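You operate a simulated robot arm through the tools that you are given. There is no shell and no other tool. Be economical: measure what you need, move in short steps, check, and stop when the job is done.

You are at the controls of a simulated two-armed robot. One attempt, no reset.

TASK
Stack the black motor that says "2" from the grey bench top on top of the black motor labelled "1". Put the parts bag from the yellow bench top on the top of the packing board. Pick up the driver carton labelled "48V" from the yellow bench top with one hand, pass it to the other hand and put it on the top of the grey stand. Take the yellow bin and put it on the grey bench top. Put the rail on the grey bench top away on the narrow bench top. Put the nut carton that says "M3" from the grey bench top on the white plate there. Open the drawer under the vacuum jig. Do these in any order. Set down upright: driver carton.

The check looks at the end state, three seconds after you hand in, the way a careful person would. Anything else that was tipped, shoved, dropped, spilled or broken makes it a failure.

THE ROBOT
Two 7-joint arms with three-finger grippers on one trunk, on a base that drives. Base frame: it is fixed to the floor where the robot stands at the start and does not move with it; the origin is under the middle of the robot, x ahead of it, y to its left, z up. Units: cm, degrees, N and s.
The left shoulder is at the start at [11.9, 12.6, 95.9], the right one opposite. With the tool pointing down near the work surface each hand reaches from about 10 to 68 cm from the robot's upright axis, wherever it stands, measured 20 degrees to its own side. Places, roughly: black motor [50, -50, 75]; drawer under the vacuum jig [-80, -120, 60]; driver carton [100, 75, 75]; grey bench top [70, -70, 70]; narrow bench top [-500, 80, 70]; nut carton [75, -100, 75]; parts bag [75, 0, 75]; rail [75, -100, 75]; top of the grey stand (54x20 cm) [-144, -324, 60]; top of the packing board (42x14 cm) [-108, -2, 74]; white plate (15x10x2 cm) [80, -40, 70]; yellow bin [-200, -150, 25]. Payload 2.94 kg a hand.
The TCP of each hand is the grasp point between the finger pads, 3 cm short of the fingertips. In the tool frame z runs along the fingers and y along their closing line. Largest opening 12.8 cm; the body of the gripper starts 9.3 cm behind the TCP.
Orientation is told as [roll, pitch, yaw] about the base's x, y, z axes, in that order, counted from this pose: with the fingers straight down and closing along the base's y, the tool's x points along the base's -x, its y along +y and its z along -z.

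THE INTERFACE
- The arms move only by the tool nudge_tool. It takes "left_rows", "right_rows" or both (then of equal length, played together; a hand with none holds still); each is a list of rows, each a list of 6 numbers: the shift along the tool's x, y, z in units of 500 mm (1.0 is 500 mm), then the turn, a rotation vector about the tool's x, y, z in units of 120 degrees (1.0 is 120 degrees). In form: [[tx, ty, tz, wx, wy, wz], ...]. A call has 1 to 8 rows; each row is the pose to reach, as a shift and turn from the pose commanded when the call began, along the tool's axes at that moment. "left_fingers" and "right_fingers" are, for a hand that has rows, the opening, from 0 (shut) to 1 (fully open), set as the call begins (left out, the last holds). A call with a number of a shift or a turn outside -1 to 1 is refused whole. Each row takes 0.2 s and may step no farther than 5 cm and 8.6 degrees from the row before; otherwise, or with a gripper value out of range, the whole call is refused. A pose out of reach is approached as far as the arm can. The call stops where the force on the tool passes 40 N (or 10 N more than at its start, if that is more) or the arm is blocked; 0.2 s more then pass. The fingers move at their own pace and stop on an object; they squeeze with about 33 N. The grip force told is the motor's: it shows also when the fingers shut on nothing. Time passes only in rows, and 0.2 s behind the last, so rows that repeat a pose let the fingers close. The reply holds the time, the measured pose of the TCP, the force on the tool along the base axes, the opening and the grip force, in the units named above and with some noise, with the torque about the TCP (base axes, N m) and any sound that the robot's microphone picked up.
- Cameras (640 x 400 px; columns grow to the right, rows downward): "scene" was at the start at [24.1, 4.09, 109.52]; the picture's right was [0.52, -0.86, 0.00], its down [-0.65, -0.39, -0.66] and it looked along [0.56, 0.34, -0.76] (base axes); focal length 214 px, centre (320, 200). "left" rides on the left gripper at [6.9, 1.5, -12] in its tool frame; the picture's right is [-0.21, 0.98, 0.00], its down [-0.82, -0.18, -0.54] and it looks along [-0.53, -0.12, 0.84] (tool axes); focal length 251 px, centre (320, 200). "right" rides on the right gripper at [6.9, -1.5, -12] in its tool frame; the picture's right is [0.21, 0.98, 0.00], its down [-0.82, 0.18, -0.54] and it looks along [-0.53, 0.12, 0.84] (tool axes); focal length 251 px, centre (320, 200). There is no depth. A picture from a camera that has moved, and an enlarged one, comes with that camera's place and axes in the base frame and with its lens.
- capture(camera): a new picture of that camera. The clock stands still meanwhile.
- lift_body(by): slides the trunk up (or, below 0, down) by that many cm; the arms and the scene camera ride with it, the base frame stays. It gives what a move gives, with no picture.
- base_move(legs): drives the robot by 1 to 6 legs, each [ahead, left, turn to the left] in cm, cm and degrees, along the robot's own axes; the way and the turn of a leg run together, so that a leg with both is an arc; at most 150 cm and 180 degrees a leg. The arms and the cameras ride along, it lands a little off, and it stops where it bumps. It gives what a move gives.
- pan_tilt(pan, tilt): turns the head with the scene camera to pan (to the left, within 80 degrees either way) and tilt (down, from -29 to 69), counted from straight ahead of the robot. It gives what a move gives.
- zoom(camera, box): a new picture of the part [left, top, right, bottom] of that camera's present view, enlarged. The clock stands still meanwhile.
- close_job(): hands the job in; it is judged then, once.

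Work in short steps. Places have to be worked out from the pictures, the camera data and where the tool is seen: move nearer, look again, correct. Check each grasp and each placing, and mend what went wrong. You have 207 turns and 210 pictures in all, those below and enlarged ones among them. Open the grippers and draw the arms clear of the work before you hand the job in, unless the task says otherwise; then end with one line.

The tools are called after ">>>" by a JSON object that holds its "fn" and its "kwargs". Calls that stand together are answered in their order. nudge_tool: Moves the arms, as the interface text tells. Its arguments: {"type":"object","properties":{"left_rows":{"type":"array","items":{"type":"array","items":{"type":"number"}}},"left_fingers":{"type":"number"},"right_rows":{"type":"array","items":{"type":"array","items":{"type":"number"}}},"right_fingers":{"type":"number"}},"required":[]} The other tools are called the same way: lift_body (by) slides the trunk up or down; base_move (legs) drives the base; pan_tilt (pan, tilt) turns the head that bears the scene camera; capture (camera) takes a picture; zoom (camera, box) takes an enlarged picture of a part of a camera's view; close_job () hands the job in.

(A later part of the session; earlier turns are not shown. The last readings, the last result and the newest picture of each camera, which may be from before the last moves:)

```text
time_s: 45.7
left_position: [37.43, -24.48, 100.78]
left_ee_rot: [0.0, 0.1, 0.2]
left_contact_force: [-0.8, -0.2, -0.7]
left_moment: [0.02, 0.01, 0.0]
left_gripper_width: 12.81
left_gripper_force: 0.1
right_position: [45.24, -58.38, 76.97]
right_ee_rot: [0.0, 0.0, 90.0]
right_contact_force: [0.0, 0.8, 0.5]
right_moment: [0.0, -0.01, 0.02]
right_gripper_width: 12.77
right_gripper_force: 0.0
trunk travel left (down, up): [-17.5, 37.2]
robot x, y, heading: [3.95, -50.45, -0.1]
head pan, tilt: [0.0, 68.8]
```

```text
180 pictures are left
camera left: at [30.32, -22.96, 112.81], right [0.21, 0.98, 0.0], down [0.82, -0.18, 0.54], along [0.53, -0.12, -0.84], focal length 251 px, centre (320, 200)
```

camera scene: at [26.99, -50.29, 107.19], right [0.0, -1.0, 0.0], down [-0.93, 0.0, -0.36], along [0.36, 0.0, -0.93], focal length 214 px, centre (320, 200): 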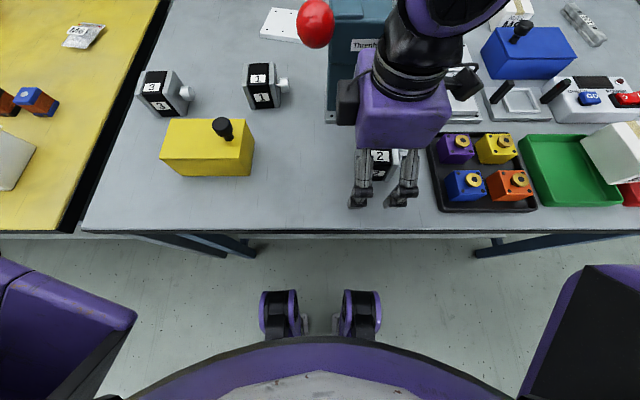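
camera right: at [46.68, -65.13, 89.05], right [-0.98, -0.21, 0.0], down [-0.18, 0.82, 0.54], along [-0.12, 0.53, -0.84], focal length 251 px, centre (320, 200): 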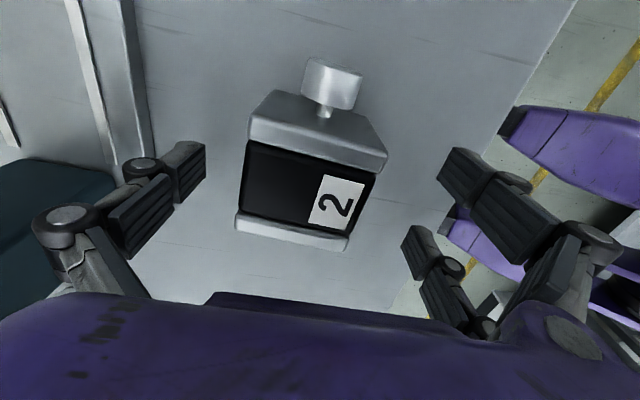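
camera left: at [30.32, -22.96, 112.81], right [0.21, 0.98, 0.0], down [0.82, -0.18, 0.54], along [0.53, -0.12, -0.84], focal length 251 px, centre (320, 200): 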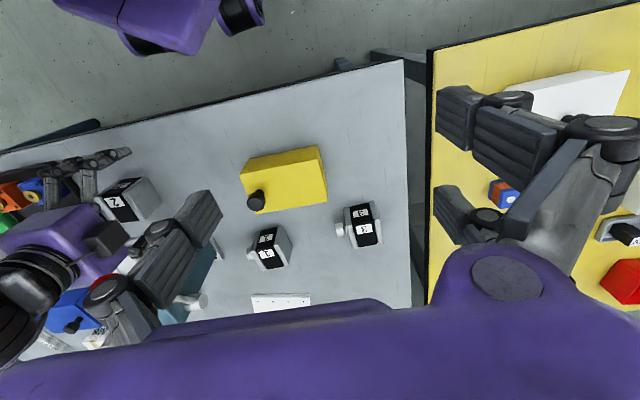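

The bench seems at ≈72 and fingers swing lower when closing; grip higher: I stay at TCP z≈77.2, shift +0.6 in x and close.

>>> {"fn": "nudge_tool", "kwargs": {"right_rows": [[0, -0.012, -0.004, 0, 0, 0], [0, -0.012, -0.004, 0, 0, 0]]}}

>>> {"fn": "nudge_tool", "kwargs": {"right_rows": [[0, 0, 0, 0, 0, 0], [0, 0, 0, 0, 0, 0], [0, 0, 0, 0, 0, 0]], "right_fingers": 0}}

>>> {"fn": "capture", "kwargs": {"camera": "right"}}

```text
time_s: 46.3
left_position: [37.33, -24.59, 100.85]
left_ee_rot: [-0.1, 0.1, 0.1]
left_contact_force: [0.0, 0.2, -0.2]
left_moment: [-0.02, -0.01, 0.0]
left_gripper_width: 12.76
left_gripper_force: 0.1
right_position: [45.73, -58.28, 77.26]
right_ee_rot: [0.1, 0.0, 90.1]
right_contact_force: [-0.7, -0.5, 0.7]
right_moment: [-0.01, -0.02, -0.01]
right_gripper_width: 12.8
right_gripper_force: 0.1
trunk travel left (down, up): [-17.5, 37.2]
robot x, y, heading: [3.92, -50.65, 0.1]
head pan, tilt: [0.0, 68.8]
```

```text
time_s: 47.1
left_position: [37.25, -24.62, 100.84]
left_ee_rot: [0.0, 0.0, 0.1]
left_contact_force: [0.4, 0.0, 0.4]
left_moment: [0.0, -0.02, -0.01]
left_gripper_width: 12.82
left_gripper_force: 0.0
right_position: [45.85, -58.25, 77.16]
right_ee_rot: [0.0, 0.0, 90.0]
right_contact_force: [1.6, 0.2, 3.8]
right_moment: [-0.09, 0.0, -0.12]
right_gripper_width: 5.69
right_gripper_force: 33.3
trunk travel left (down, up): [-17.5, 37.2]
robot x, y, heading: [4.07, -50.27, 0.0]
head pan, tilt: [0.0, 68.8]
```

```text
179 pictures are left
camera right: at [47.26, -65.11, 89.26], right [-0.98, -0.22, 0.0], down [-0.18, 0.82, 0.54], along [-0.12, 0.53, -0.84], focal length 251 px, centre (320, 200)
```

right: 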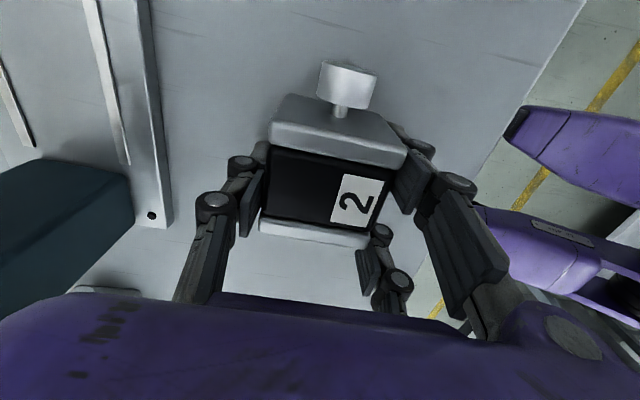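

Gripped at 5.7 cm. Lift ~18 cm.

>>> {"fn": "nudge_tool", "kwargs": {"right_rows": [[0, 0, -0.04, 0, 0, 0], [0, 0, -0.12, 0, 0, 0], [0, 0, -0.2, 0, 0, 0], [0, 0, -0.28, 0, 0, 0], [0, 0, -0.36, 0, 0, 0]]}}

>>> {"fn": "capture", "kwargs": {"camera": "right"}}

```text
time_s: 48.3
left_position: [37.29, -24.49, 100.8]
left_ee_rot: [0.0, 0.1, 0.3]
left_contact_force: [0.4, 0.3, 0.1]
left_moment: [0.01, -0.01, 0.0]
left_gripper_width: 12.8
left_gripper_force: 0.1
right_position: [45.75, -58.17, 95.25]
right_ee_rot: [0.2, 0.1, 90.0]
right_contact_force: [-0.1, 0.4, -7.0]
right_moment: [0.11, -0.02, -0.02]
right_gripper_width: 5.66
right_gripper_force: 32.7
trunk travel left (down, up): [-17.5, 37.2]
robot x, y, heading: [3.81, -50.1, 0.1]
head pan, tilt: [0.0, 68.8]
```

```text
178 pictures are left
camera right: at [47.14, -65.1, 107.24], right [-0.98, -0.22, 0.0], down [-0.18, 0.82, 0.54], along [-0.12, 0.53, -0.84], focal length 251 px, centre (320, 200)
```

right: 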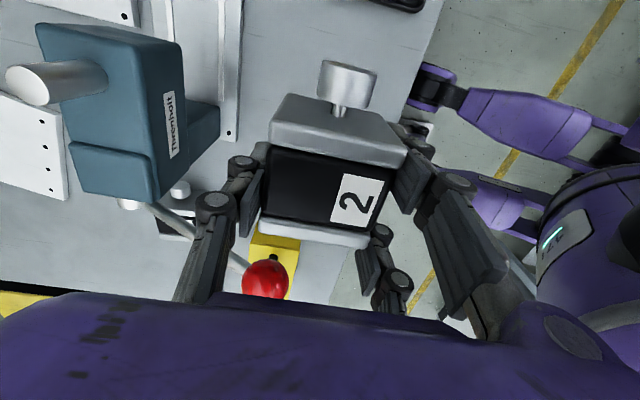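

Motor held (≈7 N). I raise the trunk 15 cm to clear the red ball, then drive toward motor 1.

>>> {"fn": "lift_body", "kwargs": {"by": 15}}

>>> {"fn": "base_move", "kwargs": {"legs": [[0, 16, 0], [8, 0, 0]]}}

>>> {"fn": "capture", "kwargs": {"camera": "scene"}}

>>> {"fn": "capture", "kwargs": {"camera": "right"}}

```text
time_s: 50.0
left_position: [37.43, -24.58, 115.75]
left_ee_rot: [0.0, 0.1, 0.0]
left_contact_force: [0.1, 0.3, -0.6]
left_moment: [0.02, -0.01, -0.03]
left_gripper_width: 12.78
left_gripper_force: 0.0
right_position: [45.77, -58.28, 110.13]
right_ee_rot: [0.2, 0.1, 90.0]
right_contact_force: [-0.1, 0.2, -7.0]
right_moment: [0.12, -0.01, -0.05]
right_gripper_width: 5.65
right_gripper_force: 33.1
trunk travel left (down, up): [-32.5, 22.2]
robot x, y, heading: [3.85, -50.31, -0.0]
head pan, tilt: [0.0, 68.8]
```

```text
time_s: 52.7
left_position: [45.38, -8.38, 115.86]
left_ee_rot: [0.0, -0.1, 0.2]
left_contact_force: [0.1, 0.1, 0.4]
left_moment: [-0.02, 0.05, 0.01]
left_gripper_width: 12.82
left_gripper_force: 0.1
right_position: [53.86, -42.18, 110.1]
right_ee_rot: [0.1, 0.0, 90.0]
right_contact_force: [-0.4, -0.3, -7.0]
right_moment: [0.11, 0.05, 0.01]
right_gripper_width: 5.63
right_gripper_force: 33.2
trunk travel left (down, up): [-32.5, 22.2]
robot x, y, heading: [12.24, -34.25, -0.2]
head pan, tilt: [0.0, 68.8]
```

```text
177 pictures are left
camera scene: at [30.42, -34.13, 122.94], right [0.0, -1.0, 0.0], down [-0.93, 0.0, -0.36], along [0.36, 0.0, -0.93], focal length 214 px, centre (320, 200)
```

scene: 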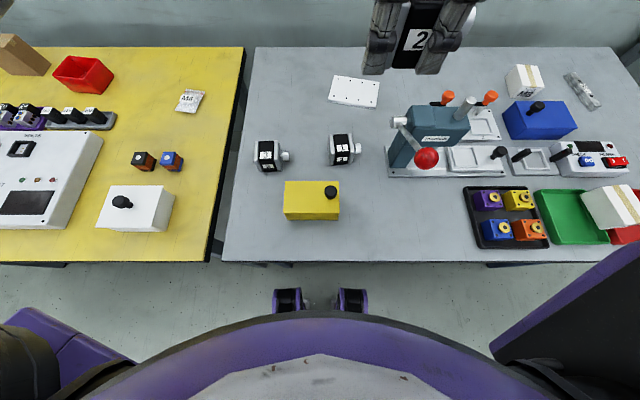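

```text
176 pictures are left
camera right: at [55.31, -48.93, 122.22], right [-0.98, -0.22, 0.0], down [-0.18, 0.82, 0.54], along [-0.12, 0.53, -0.84], focal length 251 px, centre (320, 200)
```

right: 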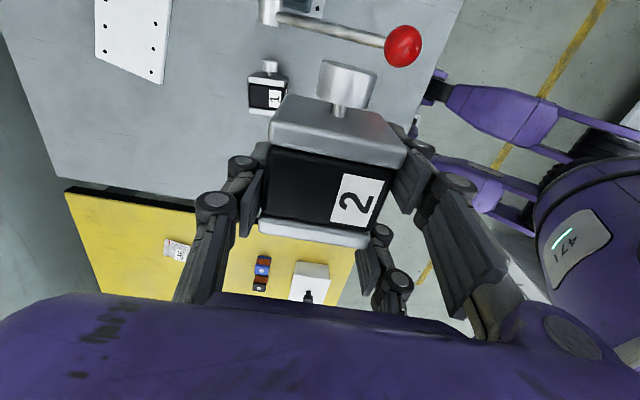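

>>> {"fn": "zoom", "kwargs": {"camera": "scene", "box": [300, 110, 420, 185]}}

>>> {"fn": "zoom", "kwargs": {"camera": "right", "box": [200, 30, 360, 130]}}

```text
5.33 times, centred on (360, 148) of scene
camera zoom: at [30.42, -34.13, 122.94], right [0.0, -1.0, 0.0], down [-0.93, 0.0, -0.36], along [0.36, 0.0, -0.93], focal length 1144 px, centre (107, 480)
```

zoom: 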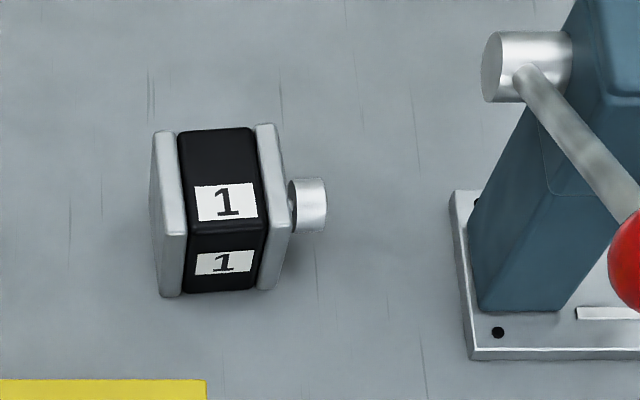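

```text
4.00 times, centred on (280, 80) of right
camera zoom: at [55.31, -48.93, 122.22], right [-0.98, -0.22, 0.0], down [-0.18, 0.82, 0.54], along [-0.12, 0.53, -0.84], focal length 1006 px, centre (480, 680)
```

zoom: 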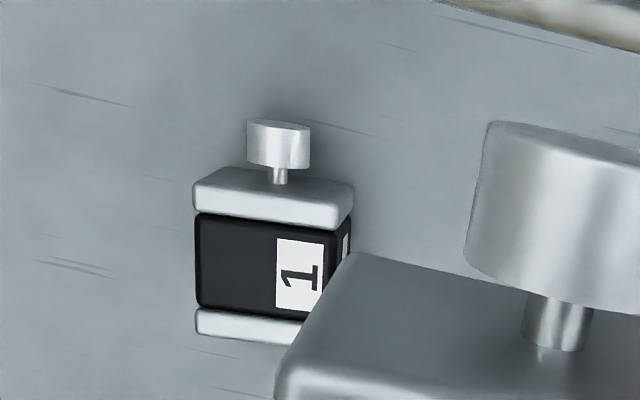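

Motor 1 is at ≈[62.3,-38.9], yaw ≈+5°, top ≈77.7; press hub stays clear. I move over it at height.

>>> {"fn": "nudge_tool", "kwargs": {"right_rows": [[-0.033, -0.084, 0, 0, 0, -0.02], [-0.0656, -0.1688, 0, 0, 0, -0.0417], [-0.0656, -0.1688, 0.08, 0, 0, -0.0417], [-0.0656, -0.1688, 0.16, 0, 0, -0.0417], [-0.0656, -0.1688, 0.24, 0, 0, -0.0417], [-0.0656, -0.1688, 0.32, 0, 0, -0.0417]]}}

>>> {"fn": "capture", "kwargs": {"camera": "scene"}}

>>> {"fn": "capture", "kwargs": {"camera": "right"}}

>>> {"fn": "capture", "kwargs": {"camera": "left"}}

```text
time_s: 54.1
left_position: [45.24, -8.3, 115.91]
left_ee_rot: [0.0, -0.1, 0.2]
left_contact_force: [-0.6, -0.1, 0.7]
left_moment: [0.02, -0.01, -0.02]
left_gripper_width: 12.79
left_gripper_force: 0.1
right_position: [59.68, -42.8, 95.61]
right_ee_rot: [-0.2, -0.2, 95.1]
right_contact_force: [0.9, 0.1, -5.5]
right_moment: [0.05, -0.02, -0.01]
right_gripper_width: 5.65
right_gripper_force: 33.1
right hand out of reach, approached as far as the arm can: row 1, 2, 3, 4, 5, 6
trunk travel left (down, up): [-32.5, 22.2]
robot x, y, heading: [11.74, -34.21, 0.0]
head pan, tilt: [0.0, 68.8]
```

```text
173 pictures are left
camera scene: at [30.5, -33.97, 123.1], right [0.04, -1.0, 0.0], down [-0.92, -0.03, -0.39], along [0.39, 0.01, -0.92], focal length 214 px, centre (320, 200)
```

scene: 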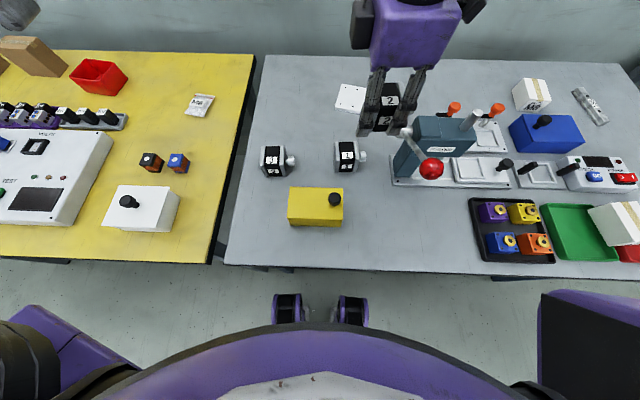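

```text
172 pictures are left
camera right: at [61.49, -49.43, 107.67], right [-0.95, -0.3, 0.0], down [-0.26, 0.8, 0.54], along [-0.16, 0.52, -0.84], focal length 251 px, centre (320, 200)
```

right: 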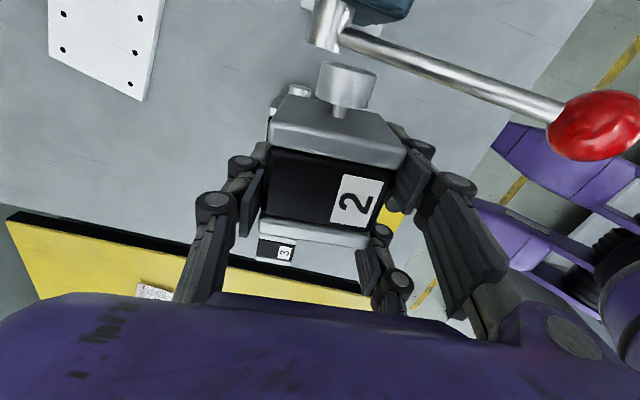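

```text
171 pictures are left
camera left: at [38.2, -6.85, 127.84], right [0.21, 0.98, 0.0], down [0.82, -0.18, 0.54], along [0.53, -0.11, -0.84], focal length 251 px, centre (320, 200)
```

left: 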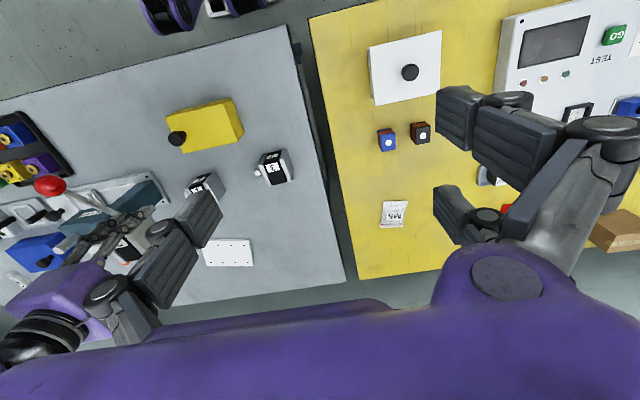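

Arm reach limits here; I bring the base 2.7 ahead and 3.9 left instead.

>>> {"fn": "base_move", "kwargs": {"legs": [[2.7, 3.9, 0]]}}

>>> {"fn": "nudge_tool", "kwargs": {"right_rows": [[0, 0, 0.04, 0, 0, 0], [0, 0, 0.08, 0, 0, 0]]}}

>>> {"fn": "zoom", "kwargs": {"camera": "scene", "box": [260, 60, 500, 210]}}

>>> {"fn": "capture", "kwargs": {"camera": "right"}}

>>> {"fn": "capture", "kwargs": {"camera": "left"}}

```text
time_s: 55.2
left_position: [47.22, -5.45, 115.79]
left_ee_rot: [0.0, 0.0, 0.0]
left_contact_force: [-0.2, 0.1, 0.0]
left_moment: [0.01, 0.01, 0.04]
left_gripper_width: 12.77
left_gripper_force: 0.0
right_position: [61.45, -39.86, 95.37]
right_ee_rot: [0.1, 0.1, 95.0]
right_contact_force: [0.0, 0.3, -6.5]
right_moment: [0.08, 0.01, 0.03]
right_gripper_width: 5.62
right_gripper_force: 32.7
trunk travel left (down, up): [-32.5, 22.2]
robot x, y, heading: [14.04, -31.43, -0.2]
head pan, tilt: [0.0, 68.8]
stopped in leg 1: the robot was blocked; the commanded pose is now the measured one
```

```text
time_s: 55.8
left_position: [47.42, -5.7, 115.86]
left_ee_rot: [0.0, -0.1, 0.0]
left_contact_force: [0.7, 0.1, 1.0]
left_moment: [0.05, -0.02, -0.01]
left_gripper_width: 12.78
left_gripper_force: 0.0
right_position: [61.34, -39.96, 91.29]
right_ee_rot: [0.1, -0.1, 95.0]
right_contact_force: [-0.1, 0.8, -6.7]
right_moment: [0.1, -0.03, -0.01]
right_gripper_width: 5.66
right_gripper_force: 32.9
trunk travel left (down, up): [-32.5, 22.2]
robot x, y, heading: [13.61, -31.25, 0.1]
head pan, tilt: [0.0, 68.8]
```

```text
2.67 times, centred on (380, 135) of scene
camera zoom: at [32.55, -31.12, 123.09], right [0.04, -1.0, 0.0], down [-0.92, -0.04, -0.39], along [0.39, 0.02, -0.92], focal length 572 px, centre (160, 373)
```

zoom: 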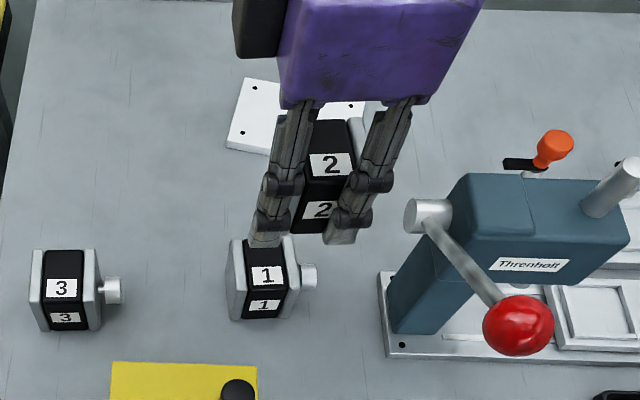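

```text
169 pictures are left
camera right: at [63.34, -46.64, 103.49], right [-0.95, -0.3, 0.0], down [-0.25, 0.8, 0.54], along [-0.16, 0.52, -0.84], focal length 251 px, centre (320, 200)
```

right: 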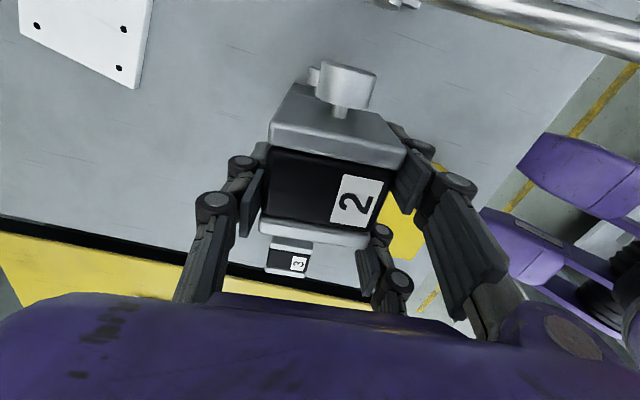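

```text
168 pictures are left
camera left: at [40.36, -4.07, 127.83], right [0.21, 0.98, 0.0], down [0.82, -0.18, 0.54], along [0.53, -0.12, -0.84], focal length 251 px, centre (320, 200)
```

left: 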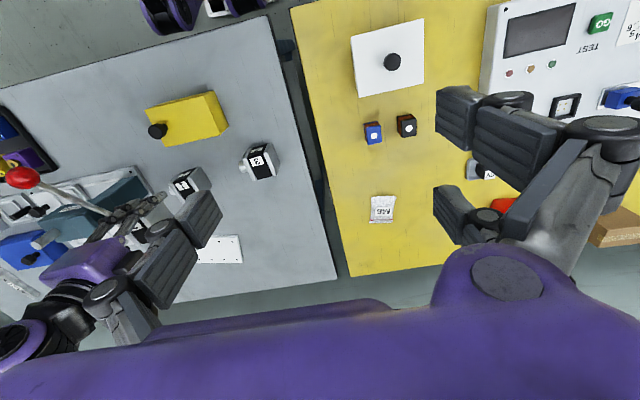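

The base met something at x≈14, so that's the limit. I zoom in on the held motor to learn exactly how it sits in the hand.

>>> {"fn": "zoom", "kwargs": {"camera": "right", "box": [220, 50, 460, 300]}}

>>> {"fn": "zoom", "kwargs": {"camera": "left", "box": [0, 120, 280, 295]}}

```text
1.60 times, centred on (340, 175) of right
camera zoom: at [63.34, -46.64, 103.49], right [-0.95, -0.3, 0.0], down [-0.25, 0.8, 0.54], along [-0.16, 0.52, -0.84], focal length 402 px, centre (288, 240)
```

zoom: 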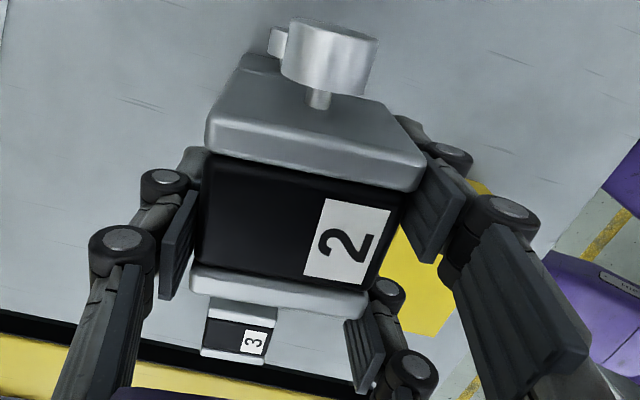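

```text
2.29 times, centred on (140, 208) of left
camera zoom: at [40.36, -4.07, 127.83], right [0.21, 0.98, 0.0], down [0.82, -0.18, 0.54], along [0.53, -0.12, -0.84], focal length 575 px, centre (731, 183)
```

zoom: 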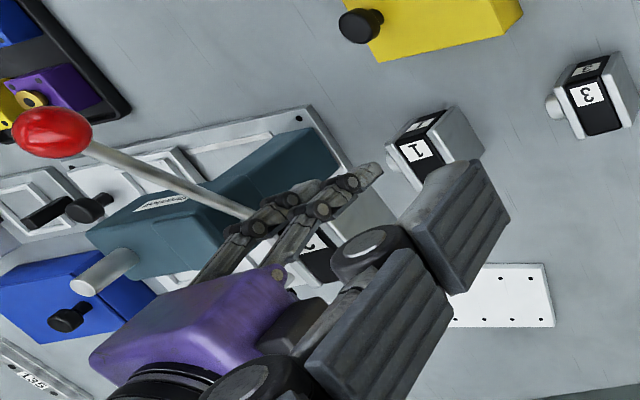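

Motor 2 sits ~1.3 cm toward −y of the TCP and its bottom ≈4 below TCP. Relative to motor 1, it must move about (+0.3,+2.4). I shift the base left 2.4 and lower 5 cm.

>>> {"fn": "base_move", "kwargs": {"legs": [[0, 2.4, 0]]}}

>>> {"fn": "nudge_tool", "kwargs": {"right_rows": [[0, -0.006, 0.04, 0, 0, 0], [0, -0.006, 0.08, 0, 0, 0]]}}

>>> {"fn": "zoom", "kwargs": {"camera": "scene", "box": [260, 60, 500, 210]}}

>>> {"fn": "zoom", "kwargs": {"camera": "left", "box": [0, 120, 280, 295]}}

>>> {"fn": "capture", "kwargs": {"camera": "right"}}

```text
time_s: 56.7
left_position: [47.13, -4.84, 115.78]
left_ee_rot: [0.0, 0.0, -0.4]
left_contact_force: [-0.2, 0.4, 0.2]
left_moment: [-0.02, 0.04, 0.01]
left_gripper_width: 12.77
left_gripper_force: 0.0
right_position: [60.8, -39.41, 91.42]
right_ee_rot: [0.2, 0.1, 94.6]
right_contact_force: [0.9, -0.2, -6.1]
right_moment: [0.1, -0.01, -0.02]
right_gripper_width: 5.66
right_gripper_force: 33.5
trunk travel left (down, up): [-32.5, 22.2]
robot x, y, heading: [13.7, -30.47, -0.6]
head pan, tilt: [0.0, 68.8]
stopped in leg 1: the robot was blocked; the commanded pose is now the measured one
```

```text
time_s: 57.3
left_position: [47.15, -4.97, 115.93]
left_ee_rot: [-0.1, 0.0, -0.4]
left_contact_force: [-0.4, 0.9, 0.2]
left_moment: [-0.02, 0.0, -0.01]
left_gripper_width: 12.8
left_gripper_force: 0.1
right_position: [61.84, -40.63, 88.86]
right_ee_rot: [0.2, 0.0, 94.6]
right_contact_force: [-0.4, 0.5, -6.5]
right_moment: [0.07, 0.0, 0.02]
right_gripper_width: 5.67
right_gripper_force: 32.6
right hand out of reach, approached as far as the arm can: row 1, 2
trunk travel left (down, up): [-32.5, 22.2]
robot x, y, heading: [13.42, -30.4, -0.8]
head pan, tilt: [0.0, 68.8]
```

```text
2.67 times, centred on (380, 135) of scene
camera zoom: at [31.91, -30.63, 122.96], right [-0.01, -1.0, 0.0], down [-0.93, 0.01, -0.36], along [0.36, 0.0, -0.93], focal length 572 px, centre (160, 373)
```

zoom: 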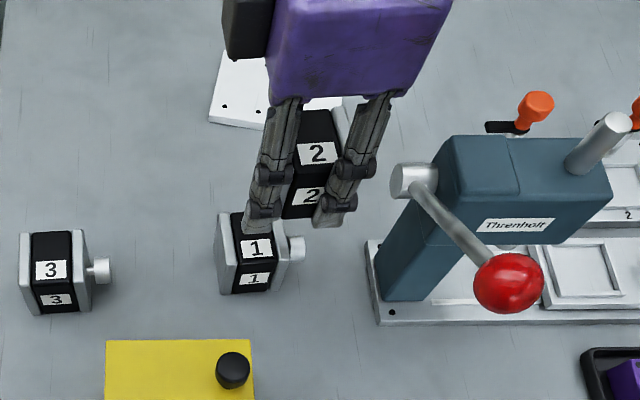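

```text
2.29 times, centred on (140, 208) of left
camera zoom: at [40.11, -3.37, 127.83], right [0.22, 0.98, 0.0], down [0.82, -0.19, 0.54], along [0.53, -0.12, -0.84], focal length 575 px, centre (731, 183)
```

zoom: 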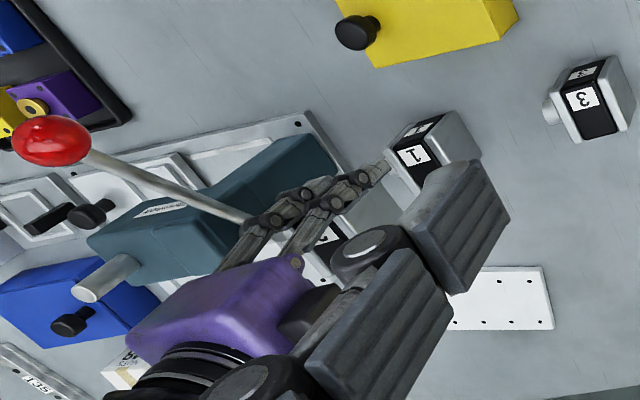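

```text
163 pictures are left
camera right: at [63.82, -47.38, 100.97], right [-0.96, -0.29, 0.0], down [-0.24, 0.8, 0.54], along [-0.16, 0.52, -0.84], focal length 251 px, centre (320, 200)
```

right: 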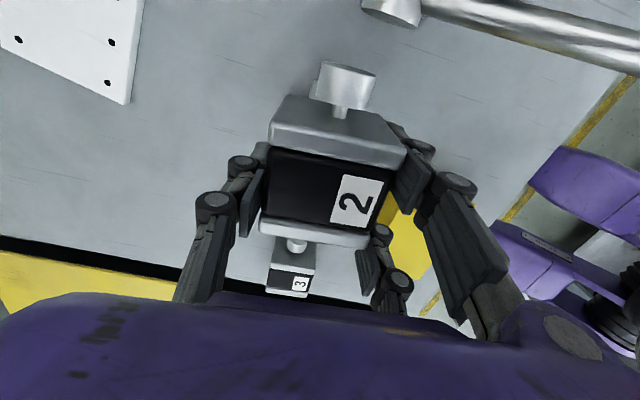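

Base is blocked on the left too (bench leg). I back up 6 and go left 9, then re-extend the arm.

>>> {"fn": "base_move", "kwargs": {"legs": [[-6, 0, 0.8], [0, 9, 0]]}}

>>> {"fn": "nudge_tool", "kwargs": {"right_rows": [[0.08, -0.05, 0, 0, 0, 0], [0.14, -0.1, 0, 0, 0, 0], [0.14, -0.14, 0, 0, 0, 0]]}}

>>> {"fn": "zoom", "kwargs": {"camera": "scene", "box": [260, 60, 500, 210]}}

```text
time_s: 59.4
left_position: [40.8, 4.58, 115.78]
left_ee_rot: [0.0, 0.0, 0.5]
left_contact_force: [0.1, 1.1, -0.8]
left_moment: [-0.06, 0.02, 0.03]
left_gripper_width: 12.81
left_gripper_force: 0.1
right_position: [56.14, -30.99, 88.86]
right_ee_rot: [0.2, 0.0, 95.3]
right_contact_force: [0.8, 0.1, -7.0]
right_moment: [0.06, -0.01, 0.03]
right_gripper_width: 5.66
right_gripper_force: 33.3
trunk travel left (down, up): [-32.5, 22.2]
robot x, y, heading: [7.85, -21.51, 0.0]
head pan, tilt: [0.0, 68.8]
```

```text
time_s: 60.2
left_position: [40.98, 4.55, 115.88]
left_ee_rot: [0.1, 0.0, 0.4]
left_contact_force: [0.4, 0.7, -0.7]
left_moment: [0.01, 0.01, -0.03]
left_gripper_width: 12.8
left_gripper_force: 0.1
right_position: [63.66, -37.24, 88.88]
right_ee_rot: [0.3, 0.0, 95.3]
right_contact_force: [0.0, -0.1, -6.7]
right_moment: [0.16, 0.0, -0.02]
right_gripper_width: 5.64
right_gripper_force: 33.3
trunk travel left (down, up): [-32.5, 22.2]
robot x, y, heading: [7.88, -21.44, 0.0]
head pan, tilt: [0.0, 68.8]
```

```text
2.67 times, centred on (380, 135) of scene
camera zoom: at [27.94, -23.86, 125.36], right [-0.32, -0.95, 0.0], down [-0.71, 0.24, -0.66], along [0.63, -0.22, -0.75], focal length 572 px, centre (160, 373)
```

zoom: 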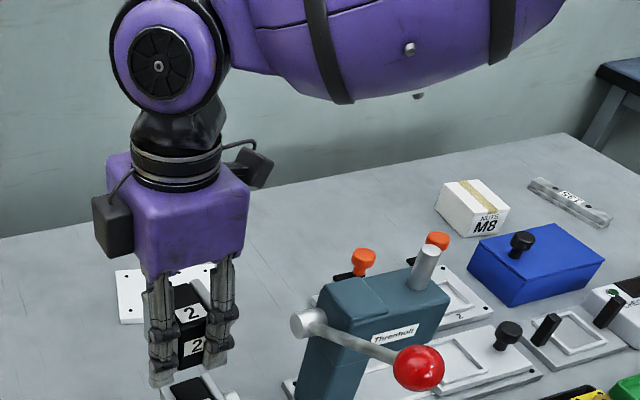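

The arm reaches now. Zoom on the two motors from this new angle.

>>> {"fn": "zoom", "kwargs": {"camera": "scene", "box": [270, 120, 430, 270]}}

>>> {"fn": "zoom", "kwargs": {"camera": "left", "box": [0, 80, 280, 295]}}

```text
2.67 times, centred on (350, 195) of scene
camera zoom: at [27.94, -23.86, 125.36], right [-0.32, -0.95, 0.0], down [-0.71, 0.24, -0.66], along [0.63, -0.22, -0.75], focal length 572 px, centre (240, 213)
```

zoom: 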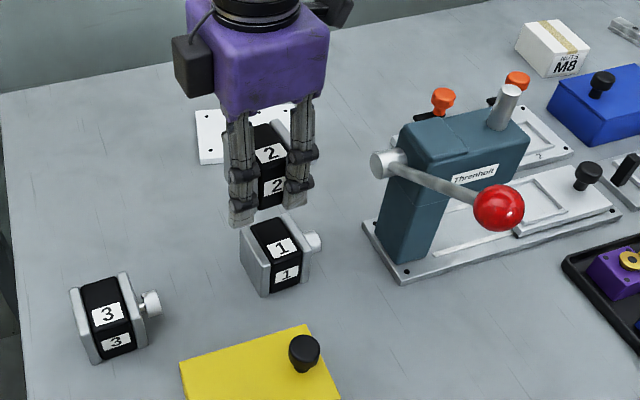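

```text
1.86 times, centred on (140, 188) of left
camera zoom: at [33.94, 6.06, 127.79], right [0.21, 0.98, 0.0], down [0.82, -0.17, 0.54], along [0.53, -0.11, -0.84], focal length 468 px, centre (655, 223)
```

zoom: 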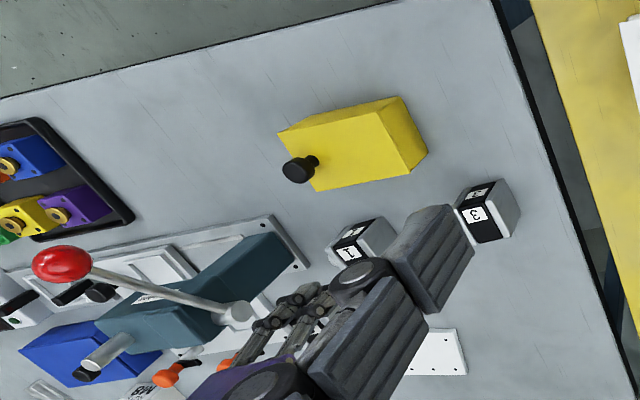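

From this view motor 2 must go ≈(−1.1,−1.1). I do that and lower 3 cm, then check alignment close up.

>>> {"fn": "nudge_tool", "kwargs": {"right_rows": [[0.02, 0.024, 0.02, 0, 0, 0], [0.02, 0.024, 0.05, 0, 0, 0]]}}

>>> {"fn": "zoom", "kwargs": {"camera": "scene", "box": [300, 150, 400, 250]}}

>>> {"fn": "capture", "kwargs": {"camera": "right"}}

```text
time_s: 60.8
left_position: [40.92, 4.61, 115.91]
left_ee_rot: [0.0, 0.1, 0.4]
left_contact_force: [-0.3, -0.8, 0.5]
left_moment: [-0.02, -0.01, 0.0]
left_gripper_width: 12.79
left_gripper_force: 0.0
right_position: [62.52, -38.39, 86.42]
right_ee_rot: [0.1, 0.1, 95.3]
right_contact_force: [0.2, -0.3, -6.6]
right_moment: [0.09, 0.0, 0.03]
right_gripper_width: 5.66
right_gripper_force: 32.9
trunk travel left (down, up): [-32.5, 22.2]
robot x, y, heading: [7.67, -21.39, 0.2]
head pan, tilt: [0.0, 68.8]
```

```text
4.00 times, centred on (350, 200) of scene
camera zoom: at [27.93, -24.15, 125.5], right [-0.36, -0.93, 0.0], down [-0.69, 0.26, -0.68], along [0.63, -0.24, -0.73], focal length 858 px, centre (200, 200)
```

zoom: 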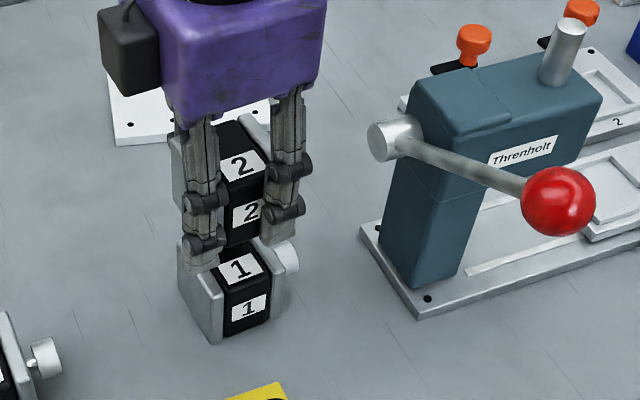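

```text
158 pictures are left
camera right: at [64.66, -45.02, 98.44], right [-0.95, -0.3, 0.0], down [-0.26, 0.8, 0.54], along [-0.17, 0.52, -0.84], focal length 251 px, centre (320, 200)
```

right: 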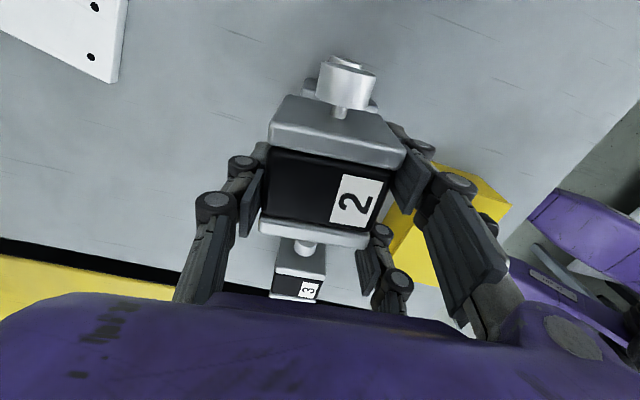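

Alignment now within ~0.5 cm; I correct −0.5 x and lower toward contact.

>>> {"fn": "nudge_tool", "kwargs": {"right_rows": [[0, 0.01, 0.02, 0, 0, 0], [0, 0.01, 0.04, 0, 0, 0], [0, 0.01, 0.056, 0, 0, 0], [0, 0.01, 0.064, 0, 0, 0]]}}

>>> {"fn": "zoom", "kwargs": {"camera": "scene", "box": [300, 150, 400, 250]}}

```text
time_s: 61.8
left_position: [40.91, 4.56, 115.87]
left_ee_rot: [0.0, 0.0, 0.4]
left_contact_force: [0.3, -0.5, 0.1]
left_moment: [0.04, -0.03, 0.01]
left_gripper_width: 12.8
left_gripper_force: 0.1
right_position: [62.04, -38.56, 83.15]
right_ee_rot: [0.2, 0.0, 95.3]
right_contact_force: [-0.3, -0.4, -6.5]
right_moment: [0.08, 0.02, -0.01]
right_gripper_width: 5.65
right_gripper_force: 33.5
trunk travel left (down, up): [-32.5, 22.2]
robot x, y, heading: [7.69, -21.59, -0.0]
head pan, tilt: [0.0, 68.8]
```

```text
4.00 times, centred on (350, 200) of scene
camera zoom: at [27.83, -23.77, 125.23], right [-0.31, -0.95, 0.0], down [-0.72, 0.23, -0.65], along [0.62, -0.2, -0.76], focal length 858 px, centre (200, 200)
```

zoom: 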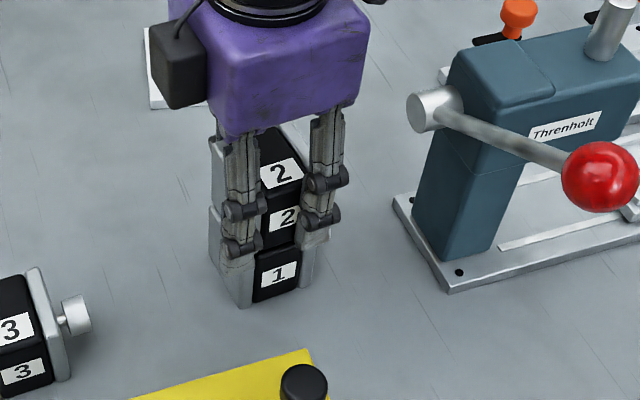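

Looks aligned, almost touching. Lower in small steps.

>>> {"fn": "nudge_tool", "kwargs": {"right_rows": [[0, 0, 0.005, 0, 0, 0], [0, 0, 0.01, 0, 0, 0]]}}

>>> {"fn": "zoom", "kwargs": {"camera": "scene", "box": [320, 160, 380, 230]}}

```text
time_s: 62.4
left_position: [40.62, 4.39, 115.9]
left_ee_rot: [0.1, 0.0, 0.4]
left_contact_force: [0.2, 0.4, -0.6]
left_moment: [0.0, 0.02, -0.04]
left_gripper_width: 12.8
left_gripper_force: 0.0
right_position: [62.05, -38.46, 82.76]
right_ee_rot: [-0.1, 0.0, 95.3]
right_contact_force: [-1.6, -3.2, 16.8]
right_moment: [0.21, 0.38, 0.08]
right_gripper_width: 5.64
right_gripper_force: 33.1
trunk travel left (down, up): [-32.5, 22.2]
robot x, y, heading: [7.33, -20.96, 0.2]
head pan, tilt: [0.0, 68.8]
```

```text
5.71 times, centred on (350, 195) of scene
camera zoom: at [27.6, -23.62, 125.18], right [-0.29, -0.96, 0.0], down [-0.73, 0.23, -0.64], along [0.61, -0.19, -0.77], focal length 1226 px, centre (149, 229)
```

zoom: 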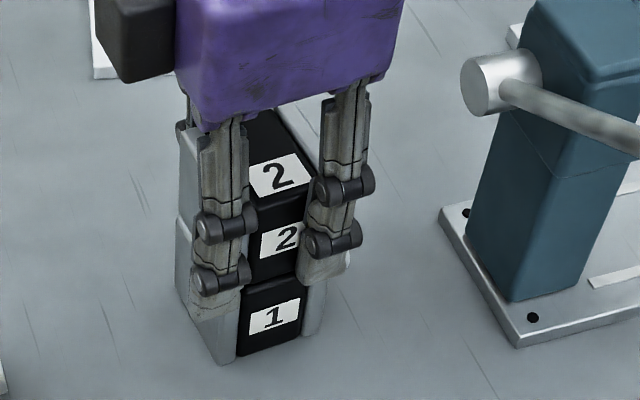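

Contact made and aligned. Release and rise.

>>> {"fn": "nudge_tool", "kwargs": {"right_rows": [[0, 0, -0.002, 0, 0, 0], [0, 0, -0.004, 0, 0, 0], [0, 0, -0.004, 0, 0, 0], [0, 0, -0.004, 0, 0, 0]], "right_fingers": 1}}

>>> {"fn": "nudge_tool", "kwargs": {"right_rows": [[0, 0, -0.08, 0, 0, 0], [0, 0, -0.16, 0, 0, 0], [0, 0, -0.24, 0, 0, 0], [0, 0, -0.32, 0, 0, 0]]}}

>>> {"fn": "zoom", "kwargs": {"camera": "scene", "box": [270, 120, 430, 270]}}

```text
time_s: 63.4
left_position: [40.84, 4.46, 115.88]
left_ee_rot: [-0.1, 0.0, 0.3]
left_contact_force: [0.1, -0.5, 1.0]
left_moment: [-0.03, -0.02, 0.0]
left_gripper_width: 12.79
left_gripper_force: 0.0
right_position: [62.08, -38.47, 82.82]
right_ee_rot: [0.1, -0.1, 95.3]
right_contact_force: [-0.3, 0.1, 0.4]
right_moment: [0.01, 0.01, 0.01]
right_gripper_width: 12.81
right_gripper_force: 0.1
trunk travel left (down, up): [-32.5, 22.2]
robot x, y, heading: [7.44, -21.46, 0.3]
head pan, tilt: [0.0, 68.8]
```

```text
time_s: 64.4
left_position: [40.75, 4.51, 115.86]
left_ee_rot: [-0.1, -0.2, 0.3]
left_contact_force: [-0.4, 0.2, -0.1]
left_moment: [-0.01, 0.01, 0.03]
left_gripper_width: 12.81
left_gripper_force: 0.0
right_position: [62.02, -38.62, 98.9]
right_ee_rot: [0.1, 0.1, 95.3]
right_contact_force: [-0.3, 0.0, 1.1]
right_moment: [-0.02, 0.02, 0.0]
right_gripper_width: 12.79
right_gripper_force: 0.1
trunk travel left (down, up): [-32.5, 22.2]
robot x, y, heading: [7.67, -21.4, 0.3]
head pan, tilt: [0.0, 68.8]
```

```text
2.67 times, centred on (350, 195) of scene
camera zoom: at [26.16, -26.47, 125.27], right [-0.66, -0.75, 0.0], down [-0.57, 0.5, -0.65], along [0.49, -0.43, -0.76], focal length 572 px, centre (240, 213)
```

zoom: 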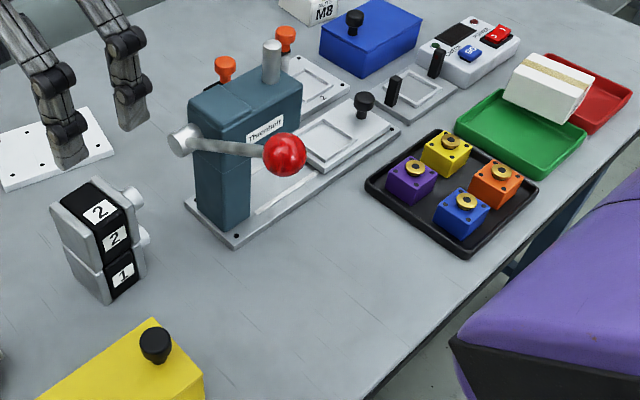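

Motor stack is done and stands well. Now the M3 carton: I raise and fold the right hand, then drive toward y≈−100.

>>> {"fn": "nudge_tool", "kwargs": {"right_rows": [[0, 0, -0.09, 0, 0, 0], [0, 0, -0.18, 0, 0, 0], [0, 0, -0.26, 0, 0, 0], [0.055, 0.08, -0.26, 0, 0, 0.06], [0.11, 0.16, -0.26, 0, 0, 0.12], [0.165, 0.24, -0.26, 0, 0, 0.18], [0.22, 0.32, -0.26, 0, 0, 0.24], [0.275, 0.4, -0.26, 0, 0, 0.3]]}}

>>> {"fn": "nudge_tool", "kwargs": {"right_rows": [[0, 0.06, 0, 0, 0, 0.06], [0, 0.12, 0, 0, 0, 0.12], [0, 0.12, 0, 0, 0, 0.18], [0, 0.12, 0, 0, 0, 0.24], [0, 0.12, 0, 0, 0, 0.3], [0, 0.12, 0, 0, 0, 0.36], [0, 0.12, 0, 0, 0, 0.42], [0, 0.12, 0, 0, 0, 0.48]]}}

```text
time_s: 66.2
left_position: [40.63, 4.49, 116.08]
left_ee_rot: [0.0, 0.0, 0.5]
left_contact_force: [-0.6, 0.2, 0.7]
left_moment: [0.0, -0.08, 0.03]
left_gripper_width: 12.77
left_gripper_force: 0.0
right_position: [43.54, -53.79, 112.27]
right_ee_rot: [-0.6, -0.6, 59.3]
right_contact_force: [1.0, -1.4, -4.6]
right_moment: [0.14, 0.14, -0.02]
right_gripper_width: 12.82
right_gripper_force: 0.1
trunk travel left (down, up): [-32.5, 22.2]
robot x, y, heading: [7.62, -21.18, 0.5]
head pan, tilt: [0.0, 68.8]
```

```text
time_s: 68.0
left_position: [40.85, 4.66, 115.82]
left_ee_rot: [0.1, 0.0, 0.3]
left_contact_force: [0.5, -0.1, 0.3]
left_moment: [0.01, 0.02, 0.0]
left_gripper_width: 12.82
left_gripper_force: 0.0
right_position: [38.35, -50.95, 111.96]
right_ee_rot: [0.0, 0.1, 1.6]
right_contact_force: [-0.4, 0.5, -0.9]
right_moment: [0.03, -0.01, 0.01]
right_gripper_width: 12.79
right_gripper_force: 0.1
trunk travel left (down, up): [-32.5, 22.2]
robot x, y, heading: [7.62, -21.57, 0.4]
head pan, tilt: [0.0, 68.8]
```

>>> {"fn": "base_move", "kwargs": {"legs": [[-4, -78, 0]]}}

>>> {"fn": "pan_tilt", "kwargs": {"pan": 0, "tilt": 60}}

>>> {"fn": "capture", "kwargs": {"camera": "scene"}}

>>> {"fn": "capture", "kwargs": {"camera": "left"}}

```text
time_s: 75.2
left_position: [37.17, -73.1, 115.82]
left_ee_rot: [0.0, 0.0, 0.7]
left_contact_force: [-0.5, -0.4, 0.3]
left_moment: [-0.01, -0.01, 0.01]
left_gripper_width: 12.79
left_gripper_force: 0.1
right_position: [34.94, -128.55, 112.0]
right_ee_rot: [0.1, 0.1, 2.0]
right_contact_force: [-1.3, -0.4, -0.2]
right_moment: [0.01, -0.02, 0.03]
right_gripper_width: 12.81
right_gripper_force: 0.1
trunk travel left (down, up): [-32.5, 22.2]
robot x, y, heading: [4.14, -99.15, 0.4]
head pan, tilt: [0.0, 68.8]
```

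```text
time_s: 75.9
left_position: [37.19, -72.98, 115.86]
left_ee_rot: [0.0, 0.0, 0.8]
left_contact_force: [0.2, -0.1, -1.0]
left_moment: [0.0, 0.0, 0.01]
left_gripper_width: 12.81
left_gripper_force: 0.0
right_position: [35.03, -128.46, 111.93]
right_ee_rot: [0.0, 0.1, 2.0]
right_contact_force: [-0.1, 0.3, 0.4]
right_moment: [0.01, -0.01, -0.02]
right_gripper_width: 12.8
right_gripper_force: 0.0
trunk travel left (down, up): [-32.5, 22.2]
robot x, y, heading: [3.94, -99.71, 0.5]
head pan, tilt: [0.0, 60.0]
```

```text
154 pictures are left
camera scene: at [23.46, -98.99, 123.89], right [0.01, -1.0, 0.0], down [-0.87, -0.01, -0.5], along [0.5, 0.0, -0.87], focal length 214 px, centre (320, 200)
```

scene: 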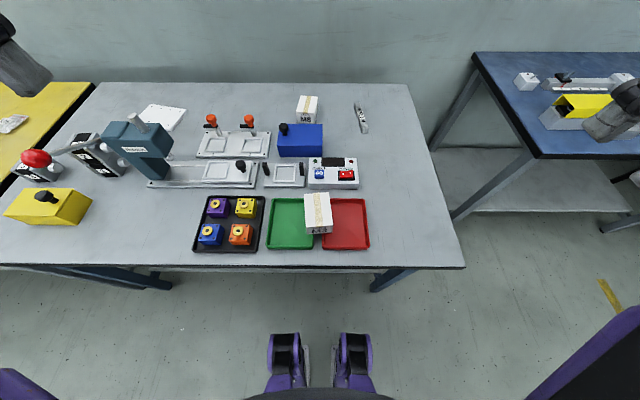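

```text
153 pictures are left
camera left: at [30.07, -71.59, 127.82], right [0.2, 0.98, 0.0], down [0.82, -0.17, 0.54], along [0.53, -0.11, -0.84], focal length 251 px, centre (320, 200)
```

left: 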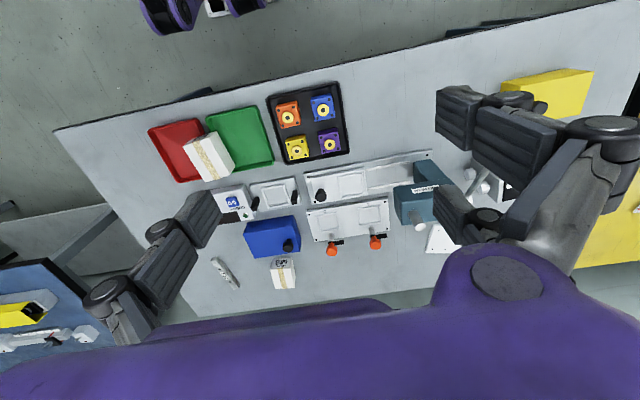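

>>> {"fn": "zoom", "kwargs": {"camera": "scene", "box": [250, 80, 410, 260]}}

>>> {"fn": "zoom", "kwargs": {"camera": "left", "box": [130, 90, 330, 215]}}

```text
2.22 times, centred on (330, 170) of scene
camera zoom: at [23.46, -98.99, 123.89], right [0.01, -1.0, 0.0], down [-0.87, -0.01, -0.5], along [0.5, 0.0, -0.87], focal length 477 px, centre (298, 267)
```

zoom: 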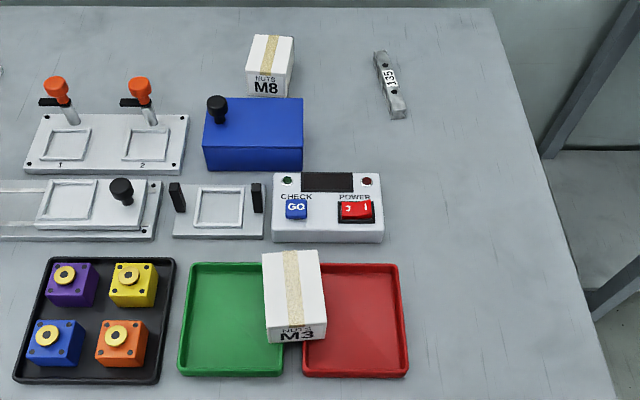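

```text
3.20 times, centred on (230, 152) of left
camera zoom: at [30.07, -71.59, 127.82], right [0.2, 0.98, 0.0], down [0.82, -0.17, 0.54], along [0.53, -0.11, -0.84], focal length 805 px, centre (608, 352)
```

zoom: 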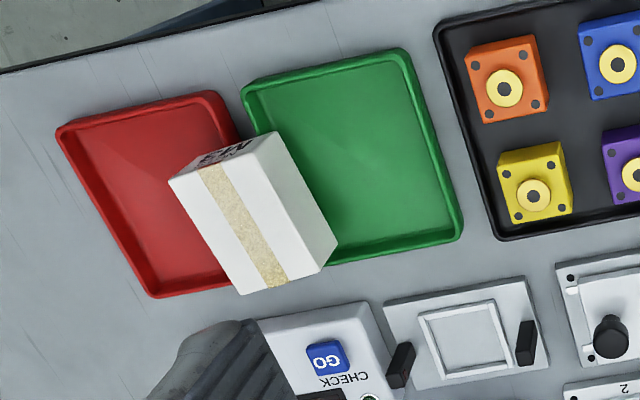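

M3 carton ≈6×9 cm, center ≈[46,-98.6], yaw ≈+5°, sitting on tray rims. I bring the left hand above it.

>>> {"fn": "nudge_tool", "kwargs": {"left_rows": [[-0.022, -0.064, 0.037, 0, 0, -0.005], [-0.044, -0.128, 0.075, 0, 0, -0.01], [-0.066, -0.192, 0.112, 0, 0, -0.015], [-0.088, -0.256, 0.15, 0, 0, -0.02], [-0.11, -0.32, 0.19, 0, 0, -0.025], [-0.132, -0.384, 0.225, 0, 0, -0.03], [-0.154, -0.448, 0.262, 0, 0, -0.035], [-0.176, -0.512, 0.3, 0, 0, -0.038]]}}

>>> {"fn": "capture", "kwargs": {"camera": "left"}}

```text
time_s: 77.7
left_position: [46.21, -98.63, 100.85]
left_ee_rot: [0.1, 0.1, 5.3]
left_contact_force: [-0.6, 0.2, 0.4]
left_moment: [-0.01, 0.04, -0.02]
left_gripper_width: 12.8
left_gripper_force: 0.0
right_position: [35.03, -128.67, 112.0]
right_ee_rot: [0.0, 0.2, 2.0]
right_contact_force: [0.1, 0.9, 0.0]
right_moment: [0.02, 0.0, 0.03]
right_gripper_width: 12.79
right_gripper_force: 0.1
trunk travel left (down, up): [-32.5, 22.2]
robot x, y, heading: [3.96, -99.53, 0.4]
head pan, tilt: [0.0, 60.0]
```

```text
150 pictures are left
camera left: at [39.18, -97.77, 112.77], right [0.12, 0.99, 0.0], down [0.83, -0.1, 0.54], along [0.54, -0.07, -0.84], focal length 251 px, centre (320, 200)
```

left: 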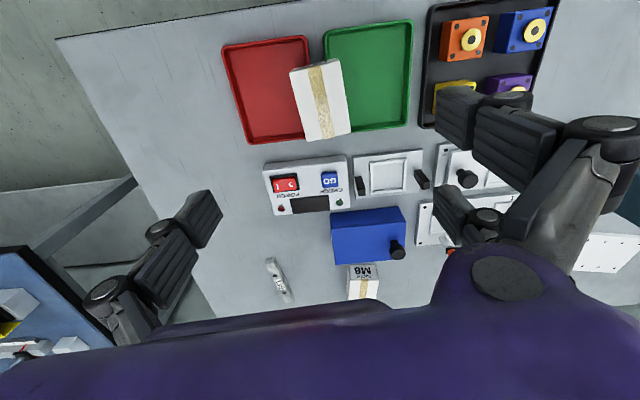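

TCP is well above the carton's centre. Descend to z≈84 and check height.

>>> {"fn": "nudge_tool", "kwargs": {"left_rows": [[0, 0, 0.085, 0, 0, 0.005], [0, 0, 0.17, 0, 0, 0.01], [0, 0, 0.255, 0, 0, 0.01], [0, 0, 0.335, 0, 0, 0.01]]}}

>>> {"fn": "capture", "kwargs": {"camera": "left"}}

>>> {"fn": "zoom", "kwargs": {"camera": "scene", "box": [250, 120, 410, 280]}}

```text
time_s: 78.7
left_position: [46.22, -98.38, 84.03]
left_ee_rot: [-0.1, 0.0, 4.1]
left_contact_force: [-0.4, -0.6, -0.6]
left_moment: [-0.03, 0.03, 0.02]
left_gripper_width: 12.8
left_gripper_force: 0.1
right_position: [34.97, -128.52, 112.07]
right_ee_rot: [0.1, 0.2, 2.0]
right_contact_force: [-0.5, 0.8, -0.5]
right_moment: [0.01, 0.01, 0.02]
right_gripper_width: 12.81
right_gripper_force: 0.1
trunk travel left (down, up): [-32.5, 22.2]
robot x, y, heading: [3.96, -99.16, 0.4]
head pan, tilt: [0.0, 60.0]
```

```text
149 pictures are left
camera left: at [39.22, -97.43, 96.03], right [0.14, 0.99, 0.0], down [0.83, -0.12, 0.54], along [0.54, -0.08, -0.84], focal length 251 px, centre (320, 200)
```

left: 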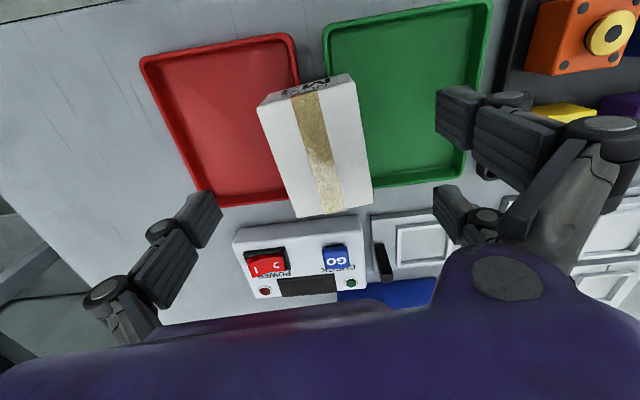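

```text
2.50 times, centred on (330, 200) of scene
camera zoom: at [23.49, -98.97, 123.89], right [0.01, -1.0, 0.0], down [-0.87, -0.01, -0.5], along [0.5, 0.0, -0.87], focal length 536 px, centre (295, 200)
```

zoom: 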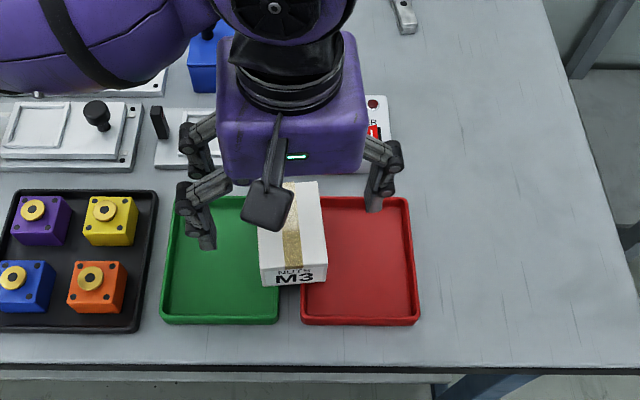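

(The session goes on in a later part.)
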